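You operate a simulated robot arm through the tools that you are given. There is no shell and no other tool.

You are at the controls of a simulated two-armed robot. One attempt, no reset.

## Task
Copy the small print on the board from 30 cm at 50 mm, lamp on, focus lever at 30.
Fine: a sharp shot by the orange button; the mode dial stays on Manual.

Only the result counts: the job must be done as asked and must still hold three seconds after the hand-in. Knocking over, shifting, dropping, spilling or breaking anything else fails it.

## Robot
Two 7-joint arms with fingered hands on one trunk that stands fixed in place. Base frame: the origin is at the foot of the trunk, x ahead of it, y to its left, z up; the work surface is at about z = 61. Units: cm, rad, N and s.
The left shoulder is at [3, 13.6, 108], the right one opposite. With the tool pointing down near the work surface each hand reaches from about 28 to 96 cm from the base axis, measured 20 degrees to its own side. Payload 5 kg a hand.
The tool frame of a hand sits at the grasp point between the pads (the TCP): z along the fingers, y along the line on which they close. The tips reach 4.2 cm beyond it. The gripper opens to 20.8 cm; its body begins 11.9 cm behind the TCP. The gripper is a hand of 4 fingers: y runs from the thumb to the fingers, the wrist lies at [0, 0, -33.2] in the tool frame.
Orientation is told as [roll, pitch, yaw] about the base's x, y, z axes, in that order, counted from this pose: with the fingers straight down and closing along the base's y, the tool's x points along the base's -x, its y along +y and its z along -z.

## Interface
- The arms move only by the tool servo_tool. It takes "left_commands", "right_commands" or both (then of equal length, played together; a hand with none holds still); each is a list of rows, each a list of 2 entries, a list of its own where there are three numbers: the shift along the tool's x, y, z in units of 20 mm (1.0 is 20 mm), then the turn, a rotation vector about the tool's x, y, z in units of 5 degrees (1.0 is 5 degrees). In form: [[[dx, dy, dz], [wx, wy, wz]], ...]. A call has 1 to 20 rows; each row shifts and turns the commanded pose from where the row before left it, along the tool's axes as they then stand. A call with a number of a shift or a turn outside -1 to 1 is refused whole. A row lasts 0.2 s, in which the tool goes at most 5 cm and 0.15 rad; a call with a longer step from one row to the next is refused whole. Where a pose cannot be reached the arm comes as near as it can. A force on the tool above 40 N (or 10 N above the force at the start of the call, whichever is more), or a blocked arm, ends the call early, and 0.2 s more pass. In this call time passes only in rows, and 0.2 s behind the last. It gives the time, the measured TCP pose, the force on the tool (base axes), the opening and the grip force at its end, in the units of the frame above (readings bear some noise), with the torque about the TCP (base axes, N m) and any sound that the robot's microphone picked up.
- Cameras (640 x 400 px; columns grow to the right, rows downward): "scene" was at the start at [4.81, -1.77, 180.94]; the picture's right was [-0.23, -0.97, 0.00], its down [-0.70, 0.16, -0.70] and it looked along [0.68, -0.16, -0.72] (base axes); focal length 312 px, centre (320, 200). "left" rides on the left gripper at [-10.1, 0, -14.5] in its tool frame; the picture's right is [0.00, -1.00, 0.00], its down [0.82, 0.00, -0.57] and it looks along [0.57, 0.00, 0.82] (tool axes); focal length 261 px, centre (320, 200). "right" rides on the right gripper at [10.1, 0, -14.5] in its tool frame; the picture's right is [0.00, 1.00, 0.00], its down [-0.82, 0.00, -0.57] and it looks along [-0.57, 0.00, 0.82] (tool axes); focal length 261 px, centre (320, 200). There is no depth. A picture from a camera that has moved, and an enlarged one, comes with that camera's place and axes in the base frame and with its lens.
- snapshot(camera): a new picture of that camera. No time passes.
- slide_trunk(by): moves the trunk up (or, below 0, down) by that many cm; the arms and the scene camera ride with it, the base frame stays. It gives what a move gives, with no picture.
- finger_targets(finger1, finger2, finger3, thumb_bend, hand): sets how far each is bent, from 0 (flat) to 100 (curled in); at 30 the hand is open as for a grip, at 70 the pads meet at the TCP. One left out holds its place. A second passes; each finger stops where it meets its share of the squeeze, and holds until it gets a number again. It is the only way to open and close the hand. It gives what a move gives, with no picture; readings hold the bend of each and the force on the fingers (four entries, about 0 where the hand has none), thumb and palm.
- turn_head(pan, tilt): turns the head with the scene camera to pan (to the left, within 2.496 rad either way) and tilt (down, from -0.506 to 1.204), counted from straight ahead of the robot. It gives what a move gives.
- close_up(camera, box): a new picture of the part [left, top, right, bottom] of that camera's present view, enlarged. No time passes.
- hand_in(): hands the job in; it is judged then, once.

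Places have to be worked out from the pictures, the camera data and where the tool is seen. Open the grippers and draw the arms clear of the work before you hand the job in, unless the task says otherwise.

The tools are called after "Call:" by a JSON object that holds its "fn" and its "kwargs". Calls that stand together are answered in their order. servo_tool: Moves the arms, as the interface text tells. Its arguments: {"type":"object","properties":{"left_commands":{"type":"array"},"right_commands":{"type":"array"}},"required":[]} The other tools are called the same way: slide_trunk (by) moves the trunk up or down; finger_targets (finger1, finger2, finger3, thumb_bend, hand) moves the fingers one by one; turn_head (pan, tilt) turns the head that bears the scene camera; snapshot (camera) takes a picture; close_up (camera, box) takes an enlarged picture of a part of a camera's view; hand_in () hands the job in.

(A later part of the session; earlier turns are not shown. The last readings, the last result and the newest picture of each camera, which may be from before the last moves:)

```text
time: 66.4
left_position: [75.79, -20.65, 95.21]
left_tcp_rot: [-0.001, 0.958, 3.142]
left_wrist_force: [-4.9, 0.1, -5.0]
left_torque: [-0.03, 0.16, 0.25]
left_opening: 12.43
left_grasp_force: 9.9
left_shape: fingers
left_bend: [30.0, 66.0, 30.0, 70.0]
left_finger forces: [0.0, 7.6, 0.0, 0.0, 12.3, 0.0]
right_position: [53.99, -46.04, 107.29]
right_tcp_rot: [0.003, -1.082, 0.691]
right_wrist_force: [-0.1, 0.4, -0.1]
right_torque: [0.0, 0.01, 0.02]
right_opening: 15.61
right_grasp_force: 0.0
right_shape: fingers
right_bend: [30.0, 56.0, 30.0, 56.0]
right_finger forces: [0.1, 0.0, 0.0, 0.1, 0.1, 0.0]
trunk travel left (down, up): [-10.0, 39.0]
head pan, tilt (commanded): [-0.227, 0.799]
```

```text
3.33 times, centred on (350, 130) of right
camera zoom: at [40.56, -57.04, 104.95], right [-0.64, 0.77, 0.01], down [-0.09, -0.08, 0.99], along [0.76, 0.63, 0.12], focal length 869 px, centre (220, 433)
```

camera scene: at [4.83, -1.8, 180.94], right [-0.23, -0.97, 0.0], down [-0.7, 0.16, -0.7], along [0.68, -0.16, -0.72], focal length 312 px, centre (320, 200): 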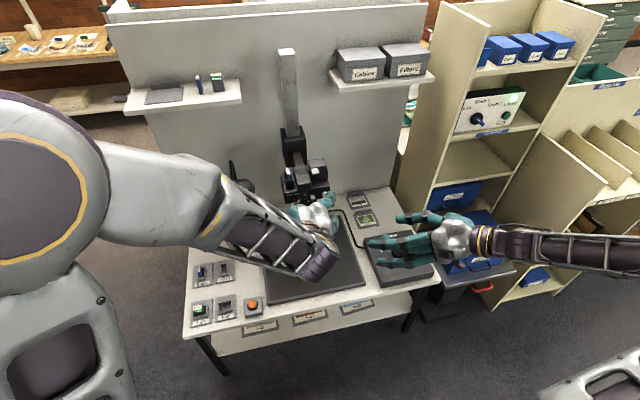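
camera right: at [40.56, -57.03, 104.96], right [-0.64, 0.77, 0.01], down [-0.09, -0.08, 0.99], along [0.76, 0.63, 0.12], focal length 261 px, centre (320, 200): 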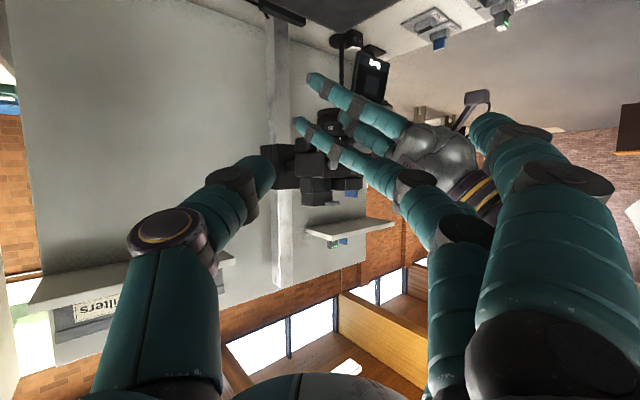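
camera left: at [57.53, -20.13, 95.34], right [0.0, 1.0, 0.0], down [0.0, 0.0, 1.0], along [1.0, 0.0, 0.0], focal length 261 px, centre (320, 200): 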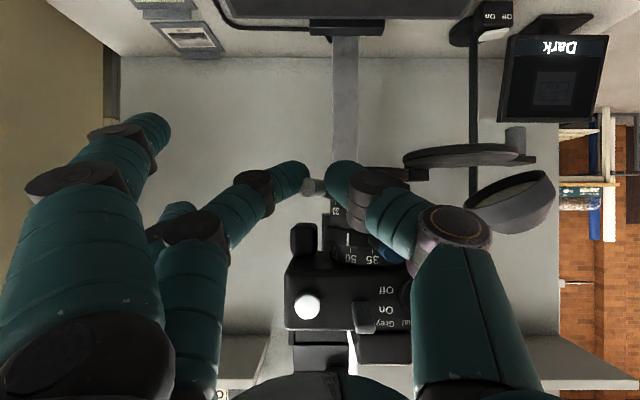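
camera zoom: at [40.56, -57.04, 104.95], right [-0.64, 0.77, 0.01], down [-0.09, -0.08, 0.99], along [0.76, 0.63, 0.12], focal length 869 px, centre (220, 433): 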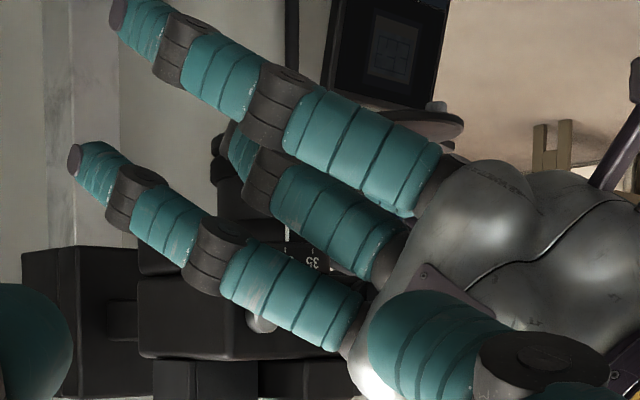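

Grip force has risen, suggesting the lever is at or near its end at 30. I release it and back the left hand off slightly low and straight back to read the scale.

Call:
{"fn": "finger_targets", "kwargs": {"hand": "left", "finger2": 57, "thumb_bend": 57}}

Call:
{"fn": "servo_tool", "kwargs": {"left_commands": [[[-0.2, 0, -0.1], [0, 0, 0]], [[0, 0, -0.6], [0, 0, 0]], [[0, 0, -0.8], [0, 0, 0]], [[0, 0, -0.8], [0, 0, 0]], [[0, 0, -0.8], [0, 0, 0]], [[0, 0, -0.8], [0, 0, 0]]]}}

Call:
{"fn": "snapshot", "kwargs": {"camera": "left"}}

Call:
{"fn": "close_up", "kwargs": {"camera": "left", "box": [260, 80, 420, 200]}}

```text
time: 67.4
left_position: [75.85, -20.62, 95.34]
left_tcp_rot: [-0.002, 0.96, 3.143]
left_wrist_force: [1.2, 0.5, -0.4]
left_torque: [0.04, 0.02, -0.01]
left_opening: 15.59
left_grasp_force: 0.0
left_shape: fingers
left_bend: [30.0, 56.0, 30.0, 56.0]
left_finger forces: [0.1, 0.0, 0.1, 0.1, 0.1, 0.0]
right_position: [53.9, -45.97, 107.16]
right_tcp_rot: [0.003, -1.081, 0.694]
right_wrist_force: [0.1, -1.3, -0.4]
right_torque: [-0.01, 0.01, -0.02]
right_opening: 15.62
right_grasp_force: 0.0
right_shape: fingers
right_bend: [30.0, 56.0, 30.0, 56.0]
right_finger forces: [0.0, 0.0, 0.0, 0.0, 0.0, 0.0]
trunk travel left (down, up): [-10.0, 39.0]
head pan, tilt (commanded): [-0.227, 0.799]
```

```text
time: 68.8
left_position: [68.96, -20.73, 99.41]
left_tcp_rot: [0.0, 0.96, 3.141]
left_wrist_force: [-0.6, -1.0, -0.4]
left_torque: [-0.02, -0.03, 0.03]
left_opening: 15.62
left_grasp_force: 0.1
left_shape: fingers
left_bend: [30.0, 56.0, 30.0, 56.0]
left_finger forces: [0.1, 0.1, 0.0, 0.0, 0.1, 0.0]
right_position: [54.03, -45.96, 107.21]
right_tcp_rot: [0.003, -1.081, 0.692]
right_wrist_force: [-1.4, -0.2, 0.1]
right_torque: [-0.02, -0.06, -0.01]
right_opening: 15.59
right_grasp_force: 0.1
right_shape: fingers
right_bend: [30.0, 56.0, 30.0, 56.0]
right_finger forces: [0.0, 0.0, 0.0, 0.0, 0.0, 0.1]
trunk travel left (down, up): [-10.0, 39.0]
head pan, tilt (commanded): [-0.227, 0.799]
```

```text
taken
camera left: at [51.36, -20.83, 99.48], right [0.0, 1.0, 0.0], down [0.0, 0.0, 1.0], along [1.0, 0.0, 0.0], focal length 261 px, centre (320, 200)
```

left: 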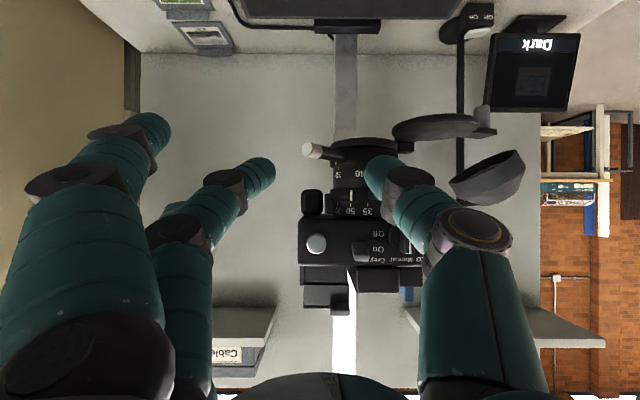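

```text
3.33 times, centred on (340, 140) of left
camera zoom: at [51.36, -20.83, 99.48], right [0.0, 1.0, 0.0], down [0.0, 0.0, 1.0], along [1.0, 0.0, 0.0], focal length 869 px, centre (253, 400)
```

zoom: 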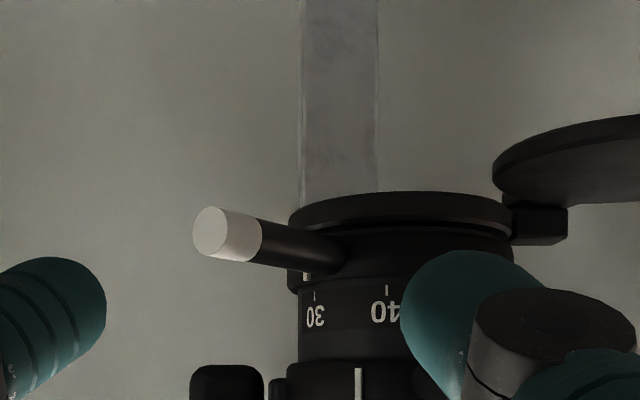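

The white lever now points to the right, its index near 30. I move the left hand away to the left so that the right camera can read the scale square on.

Call:
{"fn": "servo_tool", "kwargs": {"left_commands": [[[0, 0, -1], [0, 0, 0]], [[0, 0, -1], [0, 0, 0]], [[0, 0, -1], [0, 0, 0]], [[0.17, -1, -0.245], [0, 0, 0]], [[0.17, -1, -0.245], [0, 0, 0]], [[0.17, -1, -0.245], [0, 0, 0]], [[0.17, -1, -0.245], [0, 0, 0]], [[0.17, -1, -0.245], [0, 0, 0]], [[0.17, -1, -0.245], [0, 0, 0]], [[0.17, -1, -0.245], [0, 0, 0]], [[0.17, -1, -0.245], [0, 0, 0]], [[0.17, -1, -0.245], [0, 0, 0]], [[0.17, -1, -0.245], [0, 0, 0]]]}}

Call:
{"fn": "snapshot", "kwargs": {"camera": "right"}}

Call:
{"fn": "close_up", "kwargs": {"camera": "right", "box": [310, 90, 390, 150]}}

Call:
{"fn": "snapshot", "kwargs": {"camera": "scene"}}

```text
time: 71.6
left_position: [62.02, -0.75, 108.45]
left_tcp_rot: [0.001, 0.96, -3.142]
left_wrist_force: [-0.2, -0.3, 0.6]
left_torque: [0.03, -0.03, -0.06]
left_opening: 15.61
left_grasp_force: 0.1
left_shape: fingers
left_bend: [30.0, 56.0, 30.0, 56.0]
left_finger forces: [0.1, 0.0, 0.0, 0.0, 0.0, 0.1]
right_position: [54.02, -45.89, 107.25]
right_tcp_rot: [0.003, -1.082, 0.696]
right_wrist_force: [-1.5, 0.4, -0.5]
right_torque: [-0.03, 0.04, -0.04]
right_opening: 15.62
right_grasp_force: 0.0
right_shape: fingers
right_bend: [30.0, 56.0, 30.0, 56.0]
right_finger forces: [0.1, 0.1, 0.1, 0.0, 0.0, 0.0]
trunk travel left (down, up): [-10.0, 39.0]
head pan, tilt (commanded): [-0.227, 0.799]
```

```text
taken
camera right: at [40.52, -56.97, 105.02], right [-0.64, 0.77, 0.01], down [-0.09, -0.08, 0.99], along [0.76, 0.63, 0.12], focal length 261 px, centre (320, 200)
```

right: 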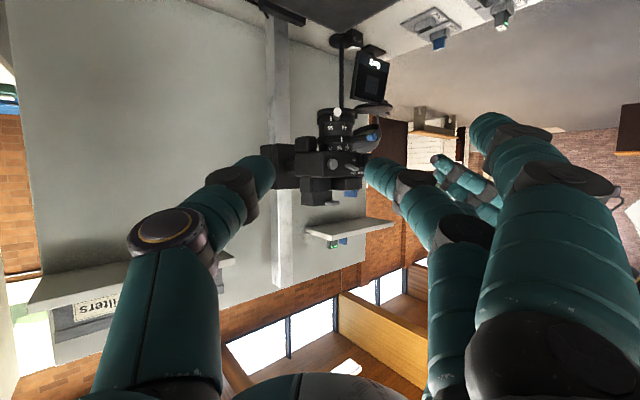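

```text
6.67 times, centred on (350, 120) of right
camera zoom: at [40.52, -56.97, 105.02], right [-0.64, 0.77, 0.01], down [-0.09, -0.08, 0.99], along [0.76, 0.63, 0.12], focal length 1738 px, centre (120, 733)
```

zoom: 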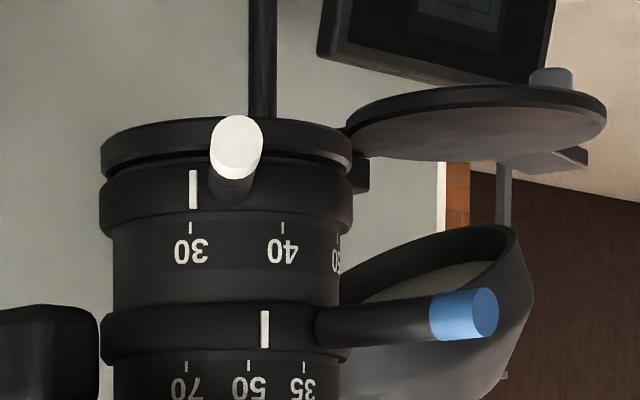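

```text
taken
camera scene: at [4.74, -1.68, 180.95], right [-0.23, -0.97, 0.0], down [-0.7, 0.16, -0.7], along [0.68, -0.16, -0.72], focal length 312 px, centre (320, 200)
```

scene: 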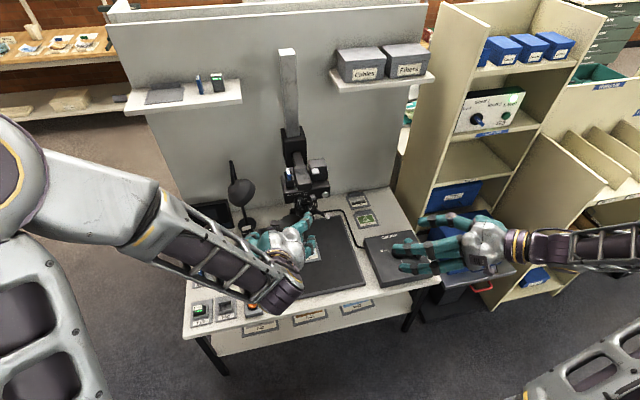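

From square on, the focus index is about 4° short of 30, and the zoom index has been nudged about 6° past 50 toward 35 (the left hand must have brushed the blue lever when leaving). I will correct both with the right hand, white first. I advance it along its axis toward the white lever while the left hand moves further left.

Call:
{"fn": "servo_tool", "kwargs": {"right_commands": [[[-0.19, 0.146, 1.0], [0, 0, 0]], [[-0.19, 0.146, 1.0], [0, 0, 0]], [[-0.19, 0.146, 1.0], [0, 0, 0]], [[-0.19, 0.146, 1.0], [0, 0, 0]], [[-0.19, 0.146, 1.0], [0, 0, 0]], [[-0.19, 0.146, 1.0], [0, 0, 0]], [[-0.19, 0.146, 1.0], [0, 0, 0]], [[-0.19, 0.146, 1.0], [0, 0, 0]], [[-0.19, 0.146, 1.0], [0, 0, 0]], [[-0.19, 0.146, 1.0], [0, 0, 0]], [[-0.19, 0.146, 1.0], [0, 0, 0]], [[-0.19, 0.146, 1.0], [0, 0, 0]]], "left_commands": [[[0, -0.7, 0], [0, 0, 0]], [[0, -0.7, 0], [0, 0, 0]], [[0, -0.7, 0], [0, 0, 0]], [[0, -0.7, 0], [0, 0, 0]], [[0, -0.7, 0], [0, 0, 0]], [[0, -0.7, 0], [0, 0, 0]], [[0, -0.7, 0], [0, 0, 0]], [[0, -0.7, 0], [0, 0, 0]], [[0, -0.7, 0], [0, 0, 0]], [[0, -0.7, 0], [0, 0, 0]], [[0, -0.7, 0], [0, 0, 0]], [[0, -0.7, 0], [0, 0, 0]]]}}

Call:
{"fn": "snapshot", "kwargs": {"camera": "right"}}

Call:
{"fn": "close_up", "kwargs": {"camera": "right", "box": [250, 70, 410, 190]}}

Call:
{"fn": "snapshot", "kwargs": {"camera": "scene"}}

```text
time: 74.2
left_position: [64.58, 15.71, 108.84]
left_tcp_rot: [0.001, 0.961, -3.142]
left_wrist_force: [0.7, 0.1, -0.1]
left_torque: [-0.02, -0.02, -0.04]
left_opening: 15.62
left_grasp_force: 0.2
left_shape: fingers
left_bend: [30.0, 56.0, 30.0, 56.0]
left_finger forces: [0.0, 0.0, 0.0, 0.0, 0.0, 0.0]
left hand out of reach, approached as far as the arm can: row 6, 7, 8, 9, 10, 12
right_position: [69.6, -28.31, 99.98]
right_tcp_rot: [0.003, -1.08, 0.692]
right_wrist_force: [-0.5, 0.2, 0.4]
right_torque: [0.0, 0.05, -0.03]
right_opening: 15.6
right_grasp_force: 0.1
right_shape: fingers
right_bend: [30.0, 56.0, 30.0, 56.0]
right_finger forces: [0.0, 0.0, 0.1, 0.0, 0.0, 0.1]
trunk travel left (down, up): [-10.0, 39.0]
head pan, tilt (commanded): [-0.227, 0.799]
```

```text
taken
camera right: at [56.21, -39.44, 97.78], right [-0.64, 0.77, 0.01], down [-0.09, -0.08, 0.99], along [0.76, 0.63, 0.12], focal length 261 px, centre (320, 200)
```

right: 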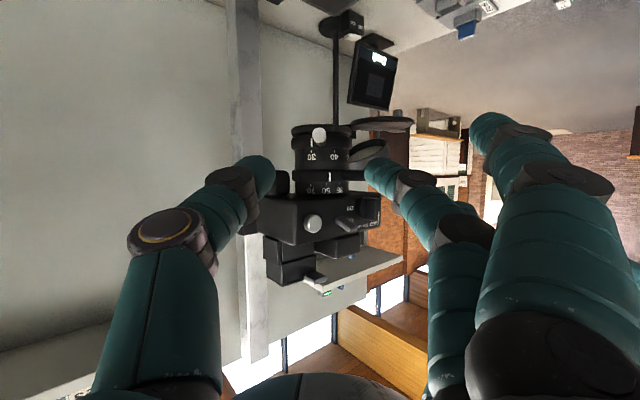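

```text
3.33 times, centred on (330, 130) of right
camera zoom: at [56.21, -39.44, 97.78], right [-0.64, 0.77, 0.01], down [-0.09, -0.08, 0.99], along [0.76, 0.63, 0.12], focal length 869 px, centre (287, 433)
```

zoom: 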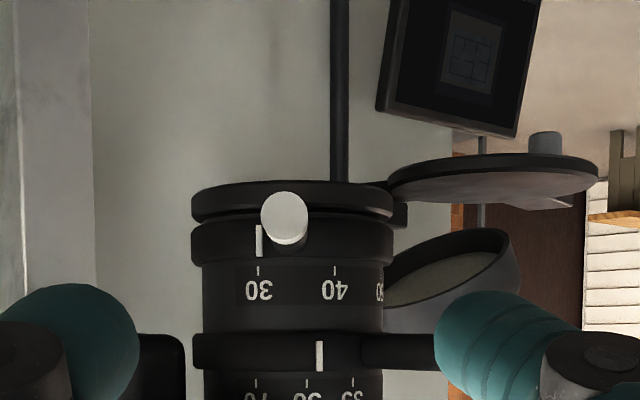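

```text
taken
camera scene: at [4.86, -1.68, 180.94], right [-0.23, -0.97, 0.0], down [-0.7, 0.16, -0.7], along [0.68, -0.16, -0.72], focal length 312 px, centre (320, 200)
```

scene: 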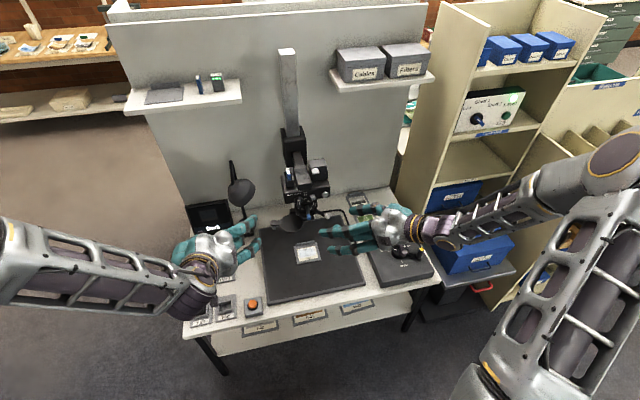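

The white end is straight ahead of the hand at 12.4 cm. I advance 9.5 cm and close on it.

Call:
{"fn": "servo_tool", "kwargs": {"right_commands": [[[0, 0, 0.95], [0, 0, 0]], [[0, 0, 0.95], [0, 0, 0]], [[0, 0, 0.95], [0, 0, 0]], [[0, 0, 0.95], [0, 0, 0]], [[0, 0, 0.95], [0, 0, 0]]]}}

Call:
{"fn": "snapshot", "kwargs": {"camera": "right"}}

Call:
{"fn": "close_up", "kwargs": {"camera": "scene", "box": [260, 165, 388, 245]}}

```text
time: 75.4
left_position: [64.68, 15.48, 108.67]
left_tcp_rot: [0.0, 0.956, 3.142]
left_wrist_force: [0.3, -0.3, -0.4]
left_torque: [-0.02, 0.02, 0.0]
left_opening: 15.63
left_grasp_force: 0.2
left_shape: fingers
left_bend: [30.0, 56.0, 30.0, 56.0]
left_finger forces: [0.0, 0.0, 0.0, 0.0, 0.0, 0.1]
right_position: [76.04, -23.0, 95.31]
right_tcp_rot: [0.005, -1.081, 0.692]
right_wrist_force: [0.1, -0.6, 0.0]
right_torque: [0.0, 0.03, 0.08]
right_opening: 15.59
right_grasp_force: 0.0
right_shape: fingers
right_bend: [30.0, 56.0, 30.0, 56.0]
right_finger forces: [0.0, 0.1, 0.1, 0.0, 0.0, 0.1]
trunk travel left (down, up): [-10.0, 39.0]
head pan, tilt (commanded): [-0.227, 0.799]
```

```text
taken
camera right: at [62.52, -34.1, 93.2], right [-0.64, 0.77, 0.01], down [-0.09, -0.08, 0.99], along [0.76, 0.63, 0.12], focal length 261 px, centre (320, 200)
```

right: 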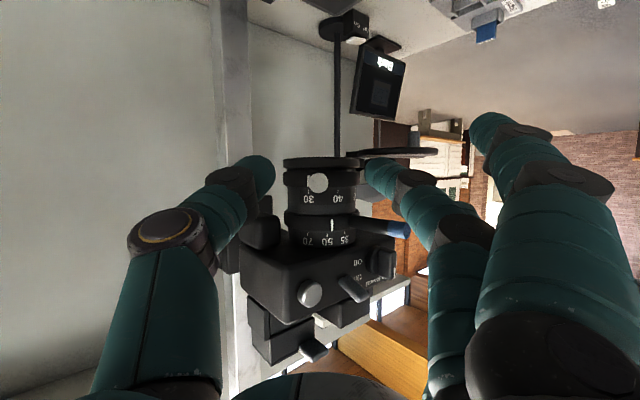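

```text
5.00 times, centred on (324, 205) of scene
camera zoom: at [4.89, -1.74, 180.94], right [-0.23, -0.97, 0.0], down [-0.7, 0.16, -0.7], along [0.68, -0.16, -0.72], focal length 1557 px, centre (300, 175)
```

zoom: 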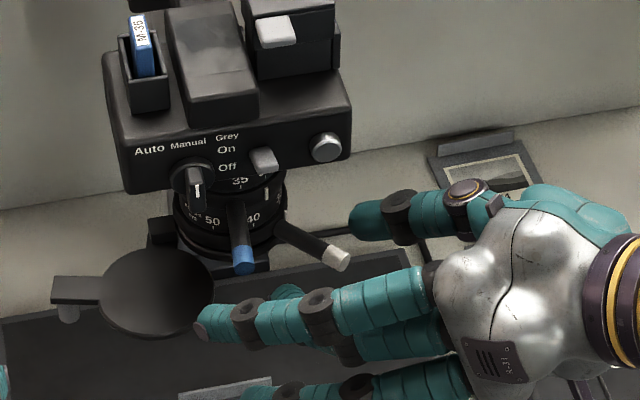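

The white end is centred and blue is clear of the fingers. I close finger 2 and thumb on the white tip.

Call:
{"fn": "finger_targets", "kwargs": {"hand": "right", "finger2": 70, "thumb_bend": 70}}

Call:
{"fn": "servo_tool", "kwargs": {"right_commands": [[[0, -0.14, 0], [0, 0, 0]], [[0, -0.14, 0], [0, 0, 0]]]}}

Call:
{"fn": "close_up", "kwargs": {"camera": "right", "box": [250, 110, 410, 230]}}

Call:
{"fn": "close_up", "kwargs": {"camera": "scene", "box": [276, 180, 340, 220]}}

```text
time: 76.4
left_position: [64.62, 15.5, 108.74]
left_tcp_rot: [0.0, 0.956, 3.141]
left_wrist_force: [-0.2, -0.8, -0.2]
left_torque: [-0.03, -0.03, -0.01]
left_opening: 15.64
left_grasp_force: 0.2
left_shape: fingers
left_bend: [30.0, 56.0, 30.0, 56.0]
left_finger forces: [0.0, 0.0, 0.0, 0.0, 0.0, 0.1]
right_position: [76.01, -22.95, 95.46]
right_tcp_rot: [0.003, -1.08, 0.693]
right_wrist_force: [0.5, 0.5, -0.6]
right_torque: [0.0, 0.03, 0.04]
right_opening: 12.64
right_grasp_force: 4.7
right_shape: fingers
right_bend: [30.0, 68.0, 30.0, 69.0]
right_finger forces: [0.1, 4.2, 0.0, 0.0, 4.3, 0.0]
trunk travel left (down, up): [-10.0, 39.0]
head pan, tilt (commanded): [-0.227, 0.799]
```

```text
time: 77.0
left_position: [64.58, 15.54, 108.82]
left_tcp_rot: [0.0, 0.958, 3.142]
left_wrist_force: [-0.3, -0.4, 0.9]
left_torque: [-0.01, -0.02, 0.01]
left_opening: 15.61
left_grasp_force: 0.1
left_shape: fingers
left_bend: [30.0, 56.0, 30.0, 56.0]
left_finger forces: [0.1, 0.0, 0.0, 0.1, 0.0, 0.0]
right_position: [76.33, -23.39, 95.44]
right_tcp_rot: [0.004, -1.08, 0.692]
right_wrist_force: [-0.1, 0.2, -3.5]
right_torque: [-0.01, 0.14, 0.07]
right_opening: 12.64
right_grasp_force: 5.0
right_shape: fingers
right_bend: [30.0, 68.0, 30.0, 69.0]
right_finger forces: [0.0, 5.0, 0.0, 0.1, 4.6, 0.0]
trunk travel left (down, up): [-10.0, 39.0]
head pan, tilt (commanded): [-0.227, 0.799]
```

```text
3.33 times, centred on (330, 170) of right
camera zoom: at [62.86, -34.52, 93.32], right [-0.64, 0.77, 0.01], down [-0.09, -0.08, 0.99], along [0.76, 0.63, 0.12], focal length 869 px, centre (287, 300)
```

zoom: 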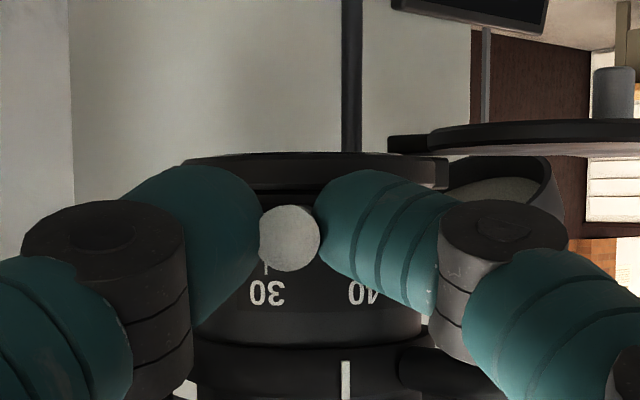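

```text
10.00 times, centred on (308, 200) of scene
camera zoom: at [4.83, -1.78, 180.94], right [-0.23, -0.97, 0.0], down [-0.7, 0.16, -0.7], along [0.68, -0.16, -0.72], focal length 3115 px, centre (440, 200)
```

zoom: 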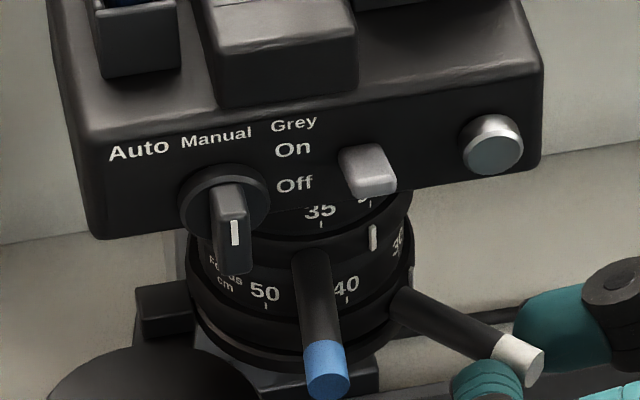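

The lever has moved about 3.7° more. I release and back straight off to read the scale.

Call:
{"fn": "finger_targets", "kwargs": {"hand": "right", "finger2": 57, "thumb_bend": 57}}

Call:
{"fn": "servo_tool", "kwargs": {"right_commands": [[[0, 0, -0.5], [0, 0, 0]], [[0, 0, -0.9], [0, 0, 0]], [[0, 0, -0.9], [0, 0, 0]], [[0, 0, -0.9], [0, 0, 0]], [[0, 0, -0.9], [0, 0, 0]]]}}

Call:
{"fn": "snapshot", "kwargs": {"camera": "right"}}

Call:
{"fn": "close_up", "kwargs": {"camera": "right", "box": [280, 100, 380, 180]}}

```text
time: 78.0
left_position: [64.6, 15.62, 108.8]
left_tcp_rot: [-0.001, 0.959, 3.142]
left_wrist_force: [0.0, 0.3, 0.6]
left_torque: [-0.01, 0.01, 0.0]
left_opening: 15.61
left_grasp_force: 0.1
left_shape: fingers
left_bend: [30.0, 56.0, 30.0, 56.0]
left_finger forces: [0.0, 0.1, 0.0, 0.0, 0.1, 0.0]
right_position: [76.32, -23.42, 95.5]
right_tcp_rot: [0.003, -1.081, 0.694]
right_wrist_force: [0.4, 1.4, -0.2]
right_torque: [-0.04, 0.03, -0.01]
right_opening: 15.62
right_grasp_force: 0.0
right_shape: fingers
right_bend: [30.0, 56.0, 30.0, 56.0]
right_finger forces: [0.1, 0.0, 0.0, 0.1, 0.0, 0.0]
trunk travel left (down, up): [-10.0, 39.0]
head pan, tilt (commanded): [-0.227, 0.799]
```

```text
time: 79.2
left_position: [64.46, 15.52, 108.81]
left_tcp_rot: [-0.001, 0.958, -3.141]
left_wrist_force: [-0.9, -0.2, 0.4]
left_torque: [0.02, 0.01, 0.01]
left_opening: 15.62
left_grasp_force: 0.1
left_shape: fingers
left_bend: [30.0, 56.0, 30.0, 56.0]
left_finger forces: [0.0, 0.0, 0.0, 0.1, 0.0, 0.1]
right_position: [70.69, -28.04, 99.4]
right_tcp_rot: [0.003, -1.082, 0.694]
right_wrist_force: [0.3, -0.1, 0.9]
right_torque: [0.0, 0.0, -0.03]
right_opening: 15.62
right_grasp_force: 0.1
right_shape: fingers
right_bend: [30.0, 56.0, 30.0, 56.0]
right_finger forces: [0.0, 0.0, 0.0, 0.1, 0.0, 0.0]
trunk travel left (down, up): [-10.0, 39.0]
head pan, tilt (commanded): [-0.227, 0.799]
```

```text
taken
camera right: at [57.23, -39.16, 97.16], right [-0.64, 0.77, 0.01], down [-0.09, -0.08, 0.99], along [0.76, 0.64, 0.12], focal length 261 px, centre (320, 200)
```

right: 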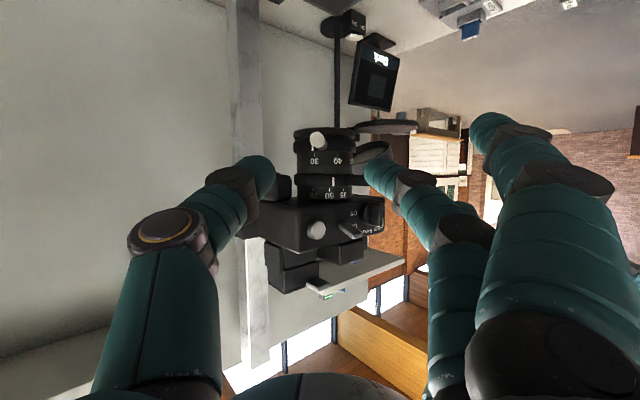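

```text
5.00 times, centred on (330, 140) of right
camera zoom: at [57.23, -39.16, 97.16], right [-0.64, 0.77, 0.01], down [-0.09, -0.08, 0.99], along [0.76, 0.64, 0.12], focal length 1303 px, centre (270, 500)
```

zoom: 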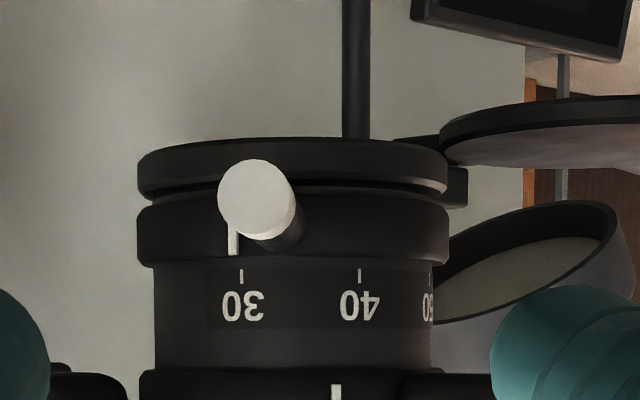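

The focus index now lines up exactly with 30. For the zoom I back off further, yaw to 15° and line up in front of the blue lever again.

Call:
{"fn": "servo_tool", "kwargs": {"right_commands": [[[0, 0, -1], [0, 0, 0]], [[0, 0, -1], [0, 0, 0]], [[0, 0, 0], [0.883, 0, 0.469]], [[0, 0, 0], [0.883, 0, 0.469]], [[0, 0, 0], [0.883, 0, 0.469]], [[0, 0, 0], [0.883, 0, 0.469]], [[0, 0, 0], [0.883, 0, 0.469]], [[-0.164, 0.875, 0.017], [0, 0, 0]], [[-0.164, 0.875, 0.017], [0, 0, 0]], [[-0.164, 0.875, 0.017], [0, 0, 0]], [[-0.164, 0.875, 0.017], [0, 0, 0]], [[-0.164, 0.875, 0.017], [0, 0, 0]], [[-0.164, 0.875, 0.017], [0, 0, 0]], [[-0.164, 0.875, 0.017], [0, 0, 0]], [[-0.164, 0.875, 0.017], [0, 0, 0]]]}}

Call:
{"fn": "snapshot", "kwargs": {"camera": "right"}}

Call:
{"fn": "close_up", "kwargs": {"camera": "right", "box": [240, 70, 400, 190]}}

```text
time: 82.4
left_position: [64.52, 15.59, 108.79]
left_tcp_rot: [0.001, 0.959, -3.142]
left_wrist_force: [-0.4, 0.4, 0.1]
left_torque: [-0.06, 0.0, -0.04]
left_opening: 15.64
left_grasp_force: 0.0
left_shape: fingers
left_bend: [30.0, 56.0, 30.0, 56.0]
left_finger forces: [0.0, 0.0, 0.1, 0.1, 0.0, 0.1]
right_position: [65.98, -16.38, 103.51]
right_tcp_rot: [-0.001, -1.08, 0.26]
right_wrist_force: [0.1, -0.5, 0.6]
right_torque: [-0.03, 0.02, -0.02]
right_opening: 15.61
right_grasp_force: 0.1
right_shape: fingers
right_bend: [30.0, 56.0, 30.0, 56.0]
right_finger forces: [0.0, 0.0, 0.0, 0.0, 0.0, 0.0]
trunk travel left (down, up): [-10.0, 39.0]
head pan, tilt (commanded): [-0.227, 0.799]
```

```text
taken
camera right: at [49.09, -20.68, 101.38], right [-0.25, 0.97, 0.0], down [-0.11, -0.03, 0.99], along [0.96, 0.25, 0.12], focal length 261 px, centre (320, 200)
```

right: 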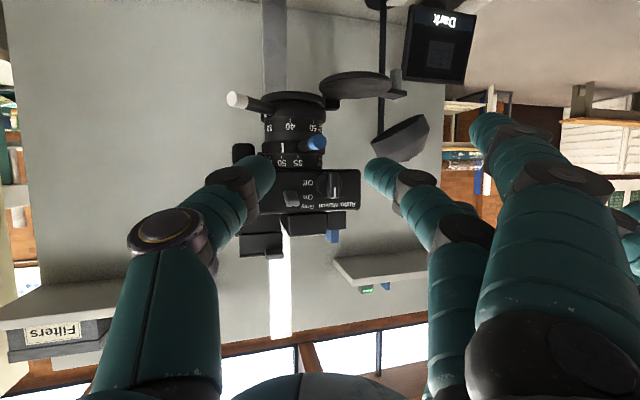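

```text
3.33 times, centred on (320, 130) of right
camera zoom: at [49.09, -20.68, 101.38], right [-0.25, 0.97, 0.0], down [-0.11, -0.03, 0.99], along [0.96, 0.25, 0.12], focal length 869 px, centre (320, 433)
```

zoom: 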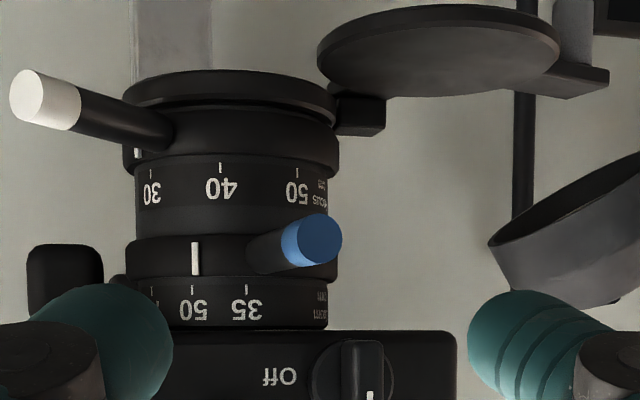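

The zoom index stands roughly 4° past 50 toward 35. The blue end is centred ahead, so I advance 7.5 cm and pinch it.

Call:
{"fn": "servo_tool", "kwargs": {"right_commands": [[[0, -0.02, 0.76], [0, 0, 0]], [[0, -0.02, 0.76], [0, 0, 0]], [[0, -0.02, 0.76], [0, 0, 0]], [[0, -0.02, 0.76], [0, 0, 0]], [[0, -0.02, 0.76], [0, 0, 0]]]}}

Call:
{"fn": "snapshot", "kwargs": {"camera": "right"}}

Call:
{"fn": "close_up", "kwargs": {"camera": "scene", "box": [260, 165, 388, 245]}}

```text
time: 83.6
left_position: [64.62, 15.61, 108.77]
left_tcp_rot: [0.0, 0.957, -3.14]
left_wrist_force: [0.7, 0.3, 0.3]
left_torque: [-0.05, 0.01, -0.02]
left_opening: 15.61
left_grasp_force: 0.1
left_shape: fingers
left_bend: [30.0, 56.0, 30.0, 56.0]
left_finger forces: [0.0, 0.0, 0.0, 0.0, 0.0, 0.1]
right_position: [72.56, -14.78, 100.01]
right_tcp_rot: [0.003, -1.08, 0.258]
right_wrist_force: [0.8, 0.2, 0.2]
right_torque: [0.0, 0.04, 0.04]
right_opening: 15.59
right_grasp_force: 0.1
right_shape: fingers
right_bend: [30.0, 56.0, 30.0, 56.0]
right_finger forces: [0.0, 0.0, 0.0, 0.0, 0.0, 0.1]
trunk travel left (down, up): [-10.0, 39.0]
head pan, tilt (commanded): [-0.227, 0.799]
```

```text
taken
camera right: at [55.58, -19.07, 97.75], right [-0.25, 0.97, 0.01], down [-0.11, -0.03, 0.99], along [0.96, 0.25, 0.12], focal length 261 px, centre (320, 200)
```

right: 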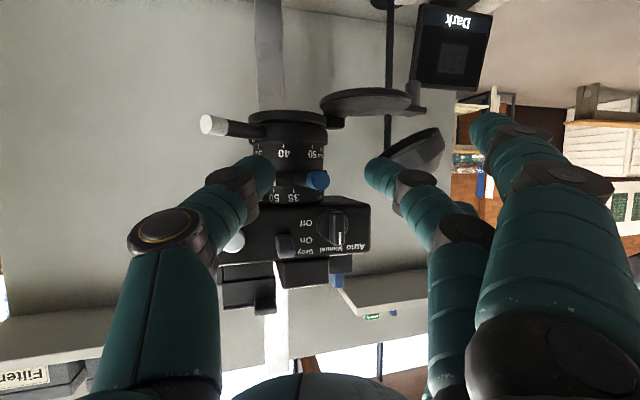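

```text
5.00 times, centred on (324, 205) of scene
camera zoom: at [4.88, -1.72, 180.94], right [-0.23, -0.97, 0.0], down [-0.7, 0.16, -0.7], along [0.68, -0.16, -0.72], focal length 1557 px, centre (300, 175)
```

zoom: 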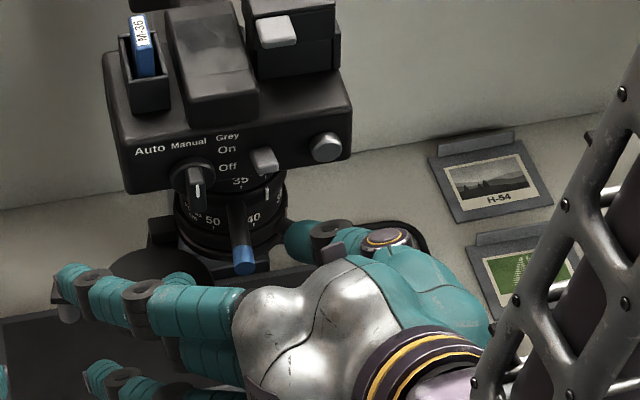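

The blue end is centred between the fingers. I close and move it about 7 mm (4.5°) back toward −y.

Call:
{"fn": "finger_targets", "kwargs": {"hand": "right", "finger2": 70, "thumb_bend": 70}}

Call:
{"fn": "servo_tool", "kwargs": {"right_commands": [[[0.029, -0.169, -0.055], [0, 0, 0]], [[0.029, -0.169, -0.055], [0, 0, 0]]]}}

Call:
{"fn": "close_up", "kwargs": {"camera": "scene", "box": [300, 190, 324, 205]}}

Call:
{"fn": "close_up", "kwargs": {"camera": "right", "box": [220, 100, 380, 220]}}

```text
time: 84.6
left_position: [64.5, 15.52, 108.69]
left_tcp_rot: [0.0, 0.958, -3.141]
left_wrist_force: [-1.0, 0.3, -0.2]
left_torque: [-0.02, 0.0, 0.02]
left_opening: 15.62
left_grasp_force: 0.1
left_shape: fingers
left_bend: [30.0, 56.0, 30.0, 56.0]
left_finger forces: [0.1, 0.1, 0.0, 0.0, 0.0, 0.0]
right_position: [72.44, -14.87, 100.0]
right_tcp_rot: [0.002, -1.081, 0.257]
right_wrist_force: [-0.3, 0.2, 0.5]
right_torque: [0.03, 0.0, 0.0]
right_opening: 12.67
right_grasp_force: 4.0
right_shape: fingers
right_bend: [30.0, 68.0, 30.0, 69.0]
right_finger forces: [0.0, 4.4, 0.0, 0.1, 4.0, 0.0]
trunk travel left (down, up): [-10.0, 39.0]
head pan, tilt (commanded): [-0.227, 0.799]
```

```text
time: 85.2
left_position: [64.56, 15.52, 108.73]
left_tcp_rot: [0.001, 0.959, -3.141]
left_wrist_force: [0.3, -0.6, -0.4]
left_torque: [0.01, 0.01, -0.02]
left_opening: 15.64
left_grasp_force: 0.0
left_shape: fingers
left_bend: [30.0, 56.0, 30.0, 56.0]
left_finger forces: [0.0, 0.1, 0.0, 0.0, 0.0, 0.0]
right_position: [72.35, -15.54, 100.0]
right_tcp_rot: [-0.001, -1.08, 0.258]
right_wrist_force: [1.1, -0.4, 2.4]
right_torque: [0.03, 0.0, -0.04]
right_opening: 12.65
right_grasp_force: 4.3
right_shape: fingers
right_bend: [30.0, 68.0, 30.0, 69.0]
right_finger forces: [0.1, 3.5, 0.0, 0.0, 3.8, 0.0]
trunk travel left (down, up): [-10.0, 39.0]
head pan, tilt (commanded): [-0.227, 0.799]
```

```text
16.00 times, centred on (312, 198) of scene
camera zoom: at [4.8, -1.76, 180.94], right [-0.23, -0.97, 0.0], down [-0.7, 0.16, -0.7], along [0.68, -0.16, -0.72], focal length 4983 px, centre (448, 240)
```

zoom: 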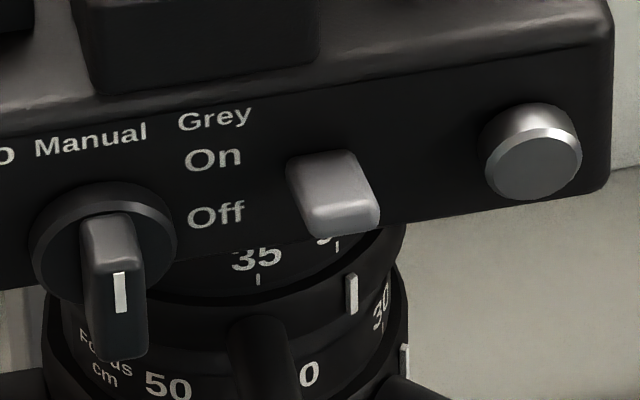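

```text
3.33 times, centred on (300, 160) of right
camera zoom: at [55.45, -19.89, 97.76], right [-0.25, 0.97, 0.0], down [-0.11, -0.03, 0.99], along [0.96, 0.25, 0.12], focal length 869 px, centre (387, 333)
```

zoom: 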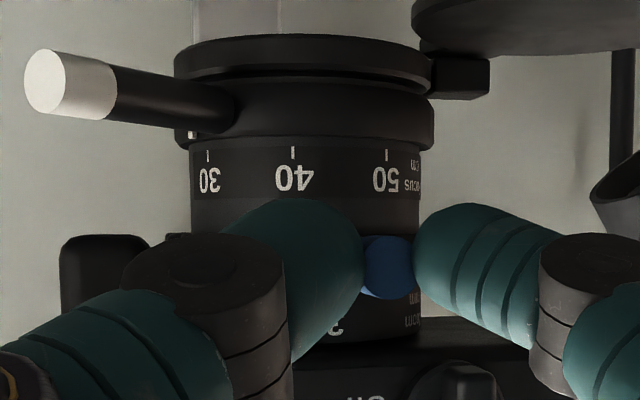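

The scale now looks just as it did when set at 50. I release and back straight off, then check both scales.

Call:
{"fn": "finger_targets", "kwargs": {"hand": "right", "finger2": 57, "thumb_bend": 57}}

Call:
{"fn": "servo_tool", "kwargs": {"right_commands": [[[0, 0, -0.5], [0, 0, 0]], [[0, 0, -0.8], [0, 0, 0]], [[0, 0, -0.8], [0, 0, 0]], [[0, 0, -0.8], [0, 0, 0]], [[0, 0, -0.8], [0, 0, 0]], [[0, 0, -0.8], [0, 0, 0]], [[0, 0, -0.8], [0, 0, 0]]]}}

Call:
{"fn": "close_up", "kwargs": {"camera": "right", "box": [220, 70, 380, 190]}}

Call:
{"fn": "close_up", "kwargs": {"camera": "scene", "box": [280, 182, 328, 212]}}

```text
time: 86.2
left_position: [64.59, 15.64, 108.8]
left_tcp_rot: [0.001, 0.958, -3.143]
left_wrist_force: [0.0, -0.5, -0.4]
left_torque: [-0.03, 0.04, 0.01]
left_opening: 15.62
left_grasp_force: 0.1
left_shape: fingers
left_bend: [30.0, 56.0, 30.0, 56.0]
left_finger forces: [0.1, 0.0, 0.0, 0.0, 0.0, 0.0]
right_position: [72.36, -15.58, 99.94]
right_tcp_rot: [0.001, -1.08, 0.259]
right_wrist_force: [0.3, -0.2, -0.6]
right_torque: [0.01, 0.03, -0.01]
right_opening: 15.58
right_grasp_force: 0.1
right_shape: fingers
right_bend: [30.0, 56.0, 30.0, 56.0]
right_finger forces: [0.0, 0.0, 0.0, 0.0, 0.1, 0.0]
trunk travel left (down, up): [-10.0, 39.0]
head pan, tilt (commanded): [-0.227, 0.799]
```

```text
time: 87.8
left_position: [64.62, 15.46, 108.76]
left_tcp_rot: [0.0, 0.958, 3.141]
left_wrist_force: [-0.8, 0.1, -0.2]
left_torque: [0.02, -0.01, 0.02]
left_opening: 15.64
left_grasp_force: 0.2
left_shape: fingers
left_bend: [30.0, 56.0, 30.0, 56.0]
left_finger forces: [0.1, 0.0, 0.0, 0.0, 0.0, 0.1]
right_position: [65.1, -18.29, 104.65]
right_tcp_rot: [0.003, -1.082, 0.259]
right_wrist_force: [-0.3, -0.2, 0.8]
right_torque: [0.01, 0.0, -0.03]
right_opening: 15.61
right_grasp_force: 0.1
right_shape: fingers
right_bend: [30.0, 56.0, 30.0, 56.0]
right_finger forces: [0.1, 0.2, 0.0, 0.0, 0.1, 0.0]
right hand out of reach, approached as far as the arm can: row 6, 7
trunk travel left (down, up): [-10.0, 39.0]
head pan, tilt (commanded): [-0.227, 0.799]
```

```text
3.33 times, centred on (300, 130) of right
camera zoom: at [48.28, -22.64, 102.52], right [-0.26, 0.97, 0.01], down [-0.11, -0.04, 0.99], along [0.96, 0.25, 0.12], focal length 869 px, centre (387, 433)
```

zoom: 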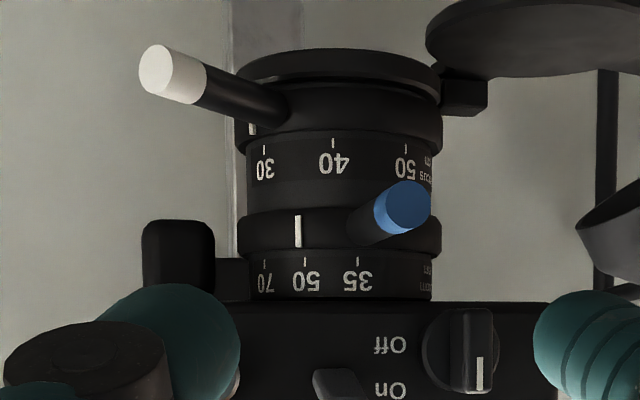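

```text
13.33 times, centred on (304, 197) of scene
camera zoom: at [4.75, -1.78, 180.95], right [-0.23, -0.97, 0.0], down [-0.7, 0.16, -0.7], along [0.68, -0.16, -0.72], focal length 4153 px, centre (533, 240)
```

zoom: 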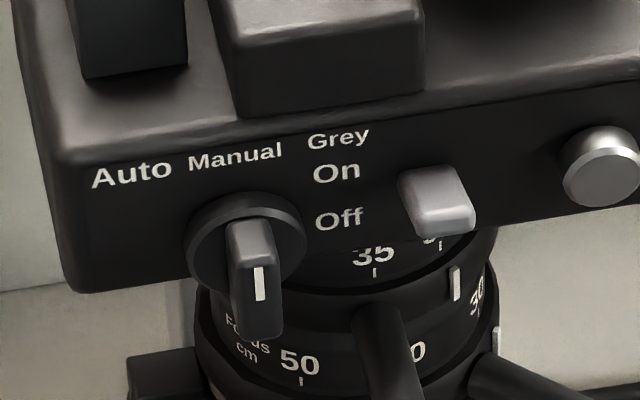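

Both scales now read correctly (zoom within 1° of 50, focus at 30) and the mode dial is untouched. I move the right hand away to the right and look at the lamp switch with the left camera.

Call:
{"fn": "servo_tool", "kwargs": {"right_commands": [[[0.117, -1, -0.22], [0, 0, 0]], [[0.117, -1, -0.22], [0, 0, 0]], [[0.117, -1, -0.22], [0, 0, 0]], [[0.117, -1, -0.22], [0, 0, 0]], [[0.117, -1, -0.22], [0, 0, 0]], [[0.117, -1, -0.22], [0, 0, 0]], [[0.117, -1, -0.22], [0, 0, 0]], [[0.117, -1, -0.22], [0, 0, 0]], [[0.117, -1, -0.22], [0, 0, 0]], [[0.117, -1, -0.22], [0, 0, 0]], [[0.117, -1, -0.22], [0, 0, 0]], [[0.117, -1, -0.22], [0, 0, 0]]]}}

Call:
{"fn": "snapshot", "kwargs": {"camera": "left"}}

Call:
{"fn": "snapshot", "kwargs": {"camera": "scene"}}

Call:
{"fn": "snapshot", "kwargs": {"camera": "right"}}

```text
time: 90.4
left_position: [64.6, 15.57, 108.87]
left_tcp_rot: [-0.002, 0.958, 3.142]
left_wrist_force: [-0.4, -1.2, 0.3]
left_torque: [0.04, 0.02, 0.04]
left_opening: 15.62
left_grasp_force: 0.1
left_shape: fingers
left_bend: [30.0, 56.0, 30.0, 56.0]
left_finger forces: [0.0, 0.0, 0.0, 0.1, 0.0, 0.0]
right_position: [65.77, -42.86, 104.58]
right_tcp_rot: [0.003, -1.079, 0.26]
right_wrist_force: [0.1, 0.8, -0.6]
right_torque: [0.0, 0.0, 0.03]
right_opening: 15.6
right_grasp_force: 0.0
right_shape: fingers
right_bend: [30.0, 56.0, 30.0, 56.0]
right_finger forces: [0.1, 0.0, 0.0, 0.0, 0.0, 0.1]
trunk travel left (down, up): [-10.0, 39.0]
head pan, tilt (commanded): [-0.227, 0.799]
```

```text
taken
camera left: at [46.92, 15.33, 108.88], right [0.0, 1.0, 0.0], down [0.0, 0.0, 1.0], along [1.0, 0.0, 0.0], focal length 261 px, centre (320, 200)
```

left: 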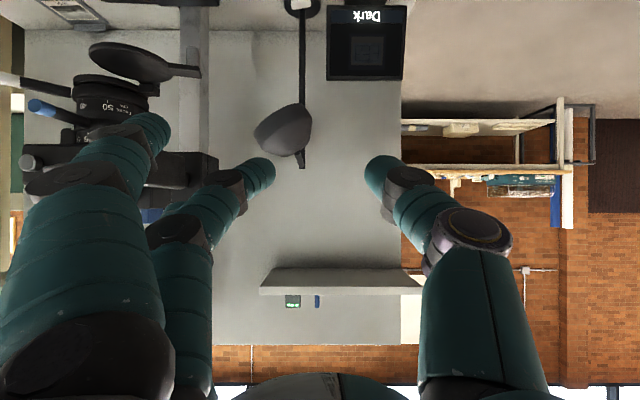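

```text
taken
camera scene: at [4.78, -1.84, 180.94], right [-0.23, -0.97, 0.0], down [-0.7, 0.16, -0.7], along [0.68, -0.16, -0.72], focal length 312 px, centre (320, 200)
```

scene: 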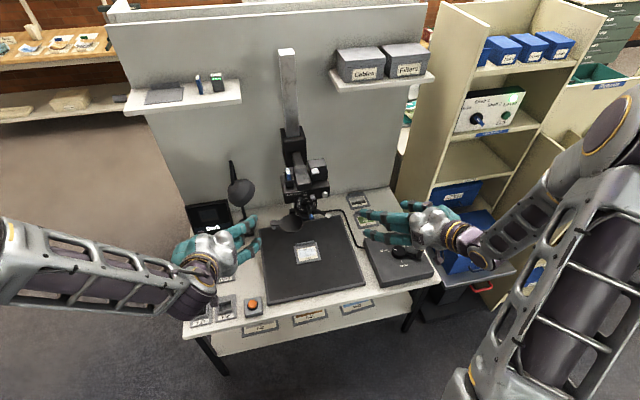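

```text
taken
camera right: at [48.87, -47.25, 102.36], right [-0.26, 0.97, 0.01], down [-0.11, -0.04, 0.99], along [0.96, 0.25, 0.12], focal length 261 px, centre (320, 200)
```

right: 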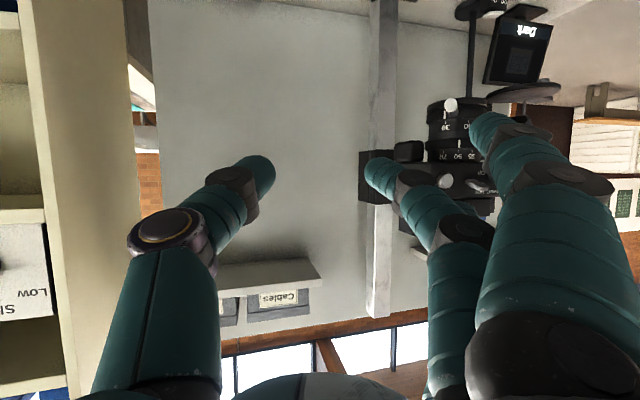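

The shade spans z ≈ 91–102 above the switch, the monitor begins at y ≈ 17, so there is a corridor under the shade. I close the left hand into a beak; its lowest finger will press the On end of the rocker.

Call:
{"fn": "finger_targets", "kwargs": {"hand": "left", "finger1": 70, "finger2": 70, "finger3": 70, "thumb_bend": 70}}

Call:
{"fn": "snapshot", "kwargs": {"camera": "left"}}

Call:
{"fn": "close_up", "kwargs": {"camera": "scene", "box": [150, 190, 310, 290]}}

```text
time: 91.4
left_position: [64.57, 15.52, 108.76]
left_tcp_rot: [0.0, 0.959, -3.143]
left_wrist_force: [-0.2, 0.8, 0.5]
left_torque: [0.01, -0.02, -0.01]
left_opening: 3.22
left_grasp_force: 0.0
left_shape: fingers
left_bend: [70.0, 70.0, 70.0, 70.0]
left_finger forces: [0.0, 0.0, 0.0, 0.0, 0.0, 0.0]
right_position: [65.91, -42.92, 104.57]
right_tcp_rot: [0.002, -1.082, 0.259]
right_wrist_force: [-0.5, 0.4, 0.7]
right_torque: [0.0, 0.06, -0.02]
right_opening: 15.59
right_grasp_force: 0.0
right_shape: fingers
right_bend: [30.0, 56.0, 30.0, 56.0]
right_finger forces: [0.0, 0.0, 0.0, 0.0, 0.0, 0.0]
trunk travel left (down, up): [-10.0, 39.0]
head pan, tilt (commanded): [-0.227, 0.799]
```

```text
taken
camera left: at [46.93, 15.39, 108.86], right [0.0, 1.0, 0.0], down [0.0, 0.0, 1.0], along [1.0, 0.0, 0.0], focal length 261 px, centre (320, 200)
```

left: 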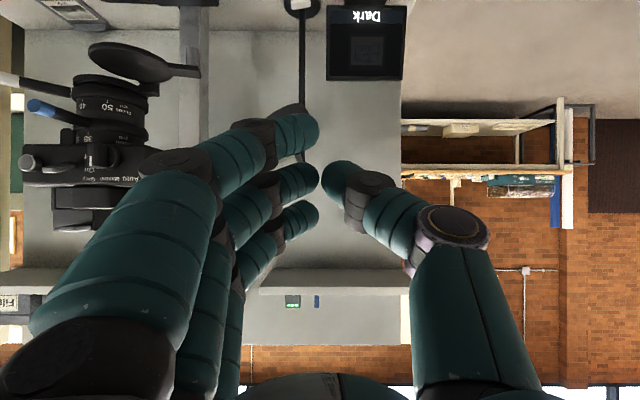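

```text
4.00 times, centred on (230, 240) of scene
camera zoom: at [4.8, -1.75, 180.94], right [-0.23, -0.97, 0.0], down [-0.7, 0.16, -0.7], along [0.68, -0.16, -0.72], focal length 1246 px, centre (680, 40)
```

zoom: 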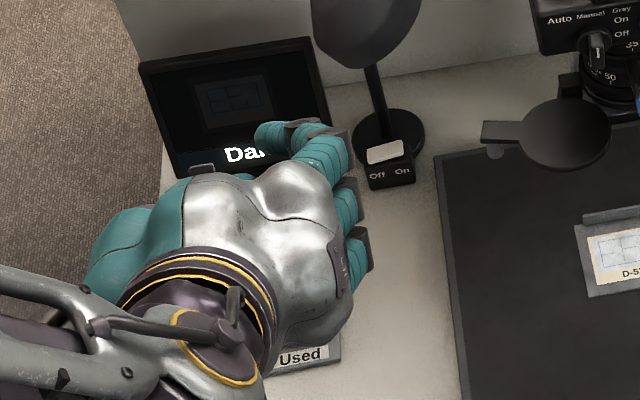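

I zoom with the right camera on the lamp switch and monitor to triangulate them properly.

Call:
{"fn": "close_up", "kwargs": {"camera": "right", "box": [430, 0, 590, 100]}}

Call:
{"fn": "close_up", "kwargs": {"camera": "left", "box": [230, 0, 430, 125]}}

Call:
{"fn": "close_up", "kwargs": {"camera": "scene", "box": [216, 210, 280, 250]}}

```text
4.00 times, centred on (510, 50) of right
camera zoom: at [48.88, -47.2, 102.39], right [-0.25, 0.97, 0.0], down [-0.11, -0.03, 0.99], along [0.96, 0.25, 0.12], focal length 1043 px, centre (-440, 800)
```

zoom: 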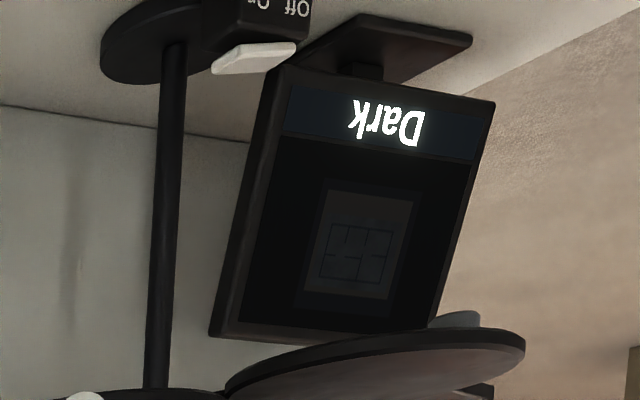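

```text
3.20 times, centred on (330, 62) of left
camera zoom: at [46.93, 15.39, 108.86], right [0.0, 1.0, 0.0], down [0.0, 0.0, 1.0], along [1.0, 0.0, 0.0], focal length 834 px, centre (288, 640)
```

zoom: 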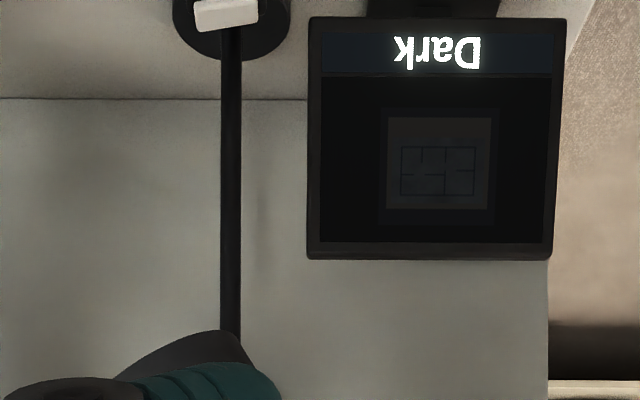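

```text
10.00 times, centred on (248, 230) of scene
camera zoom: at [4.8, -1.75, 180.94], right [-0.23, -0.97, 0.0], down [-0.7, 0.16, -0.7], along [0.68, -0.16, -0.72], focal length 3115 px, centre (1040, -100)
```

zoom: 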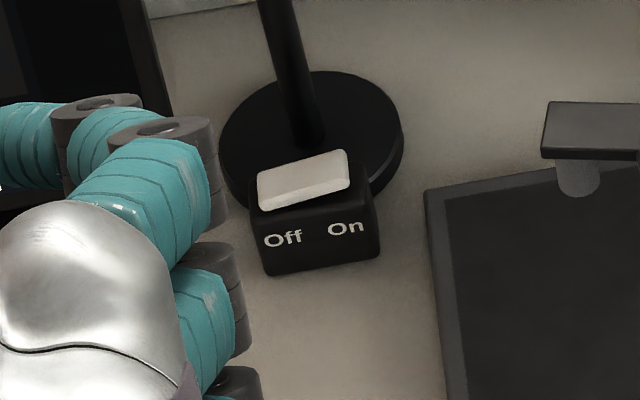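

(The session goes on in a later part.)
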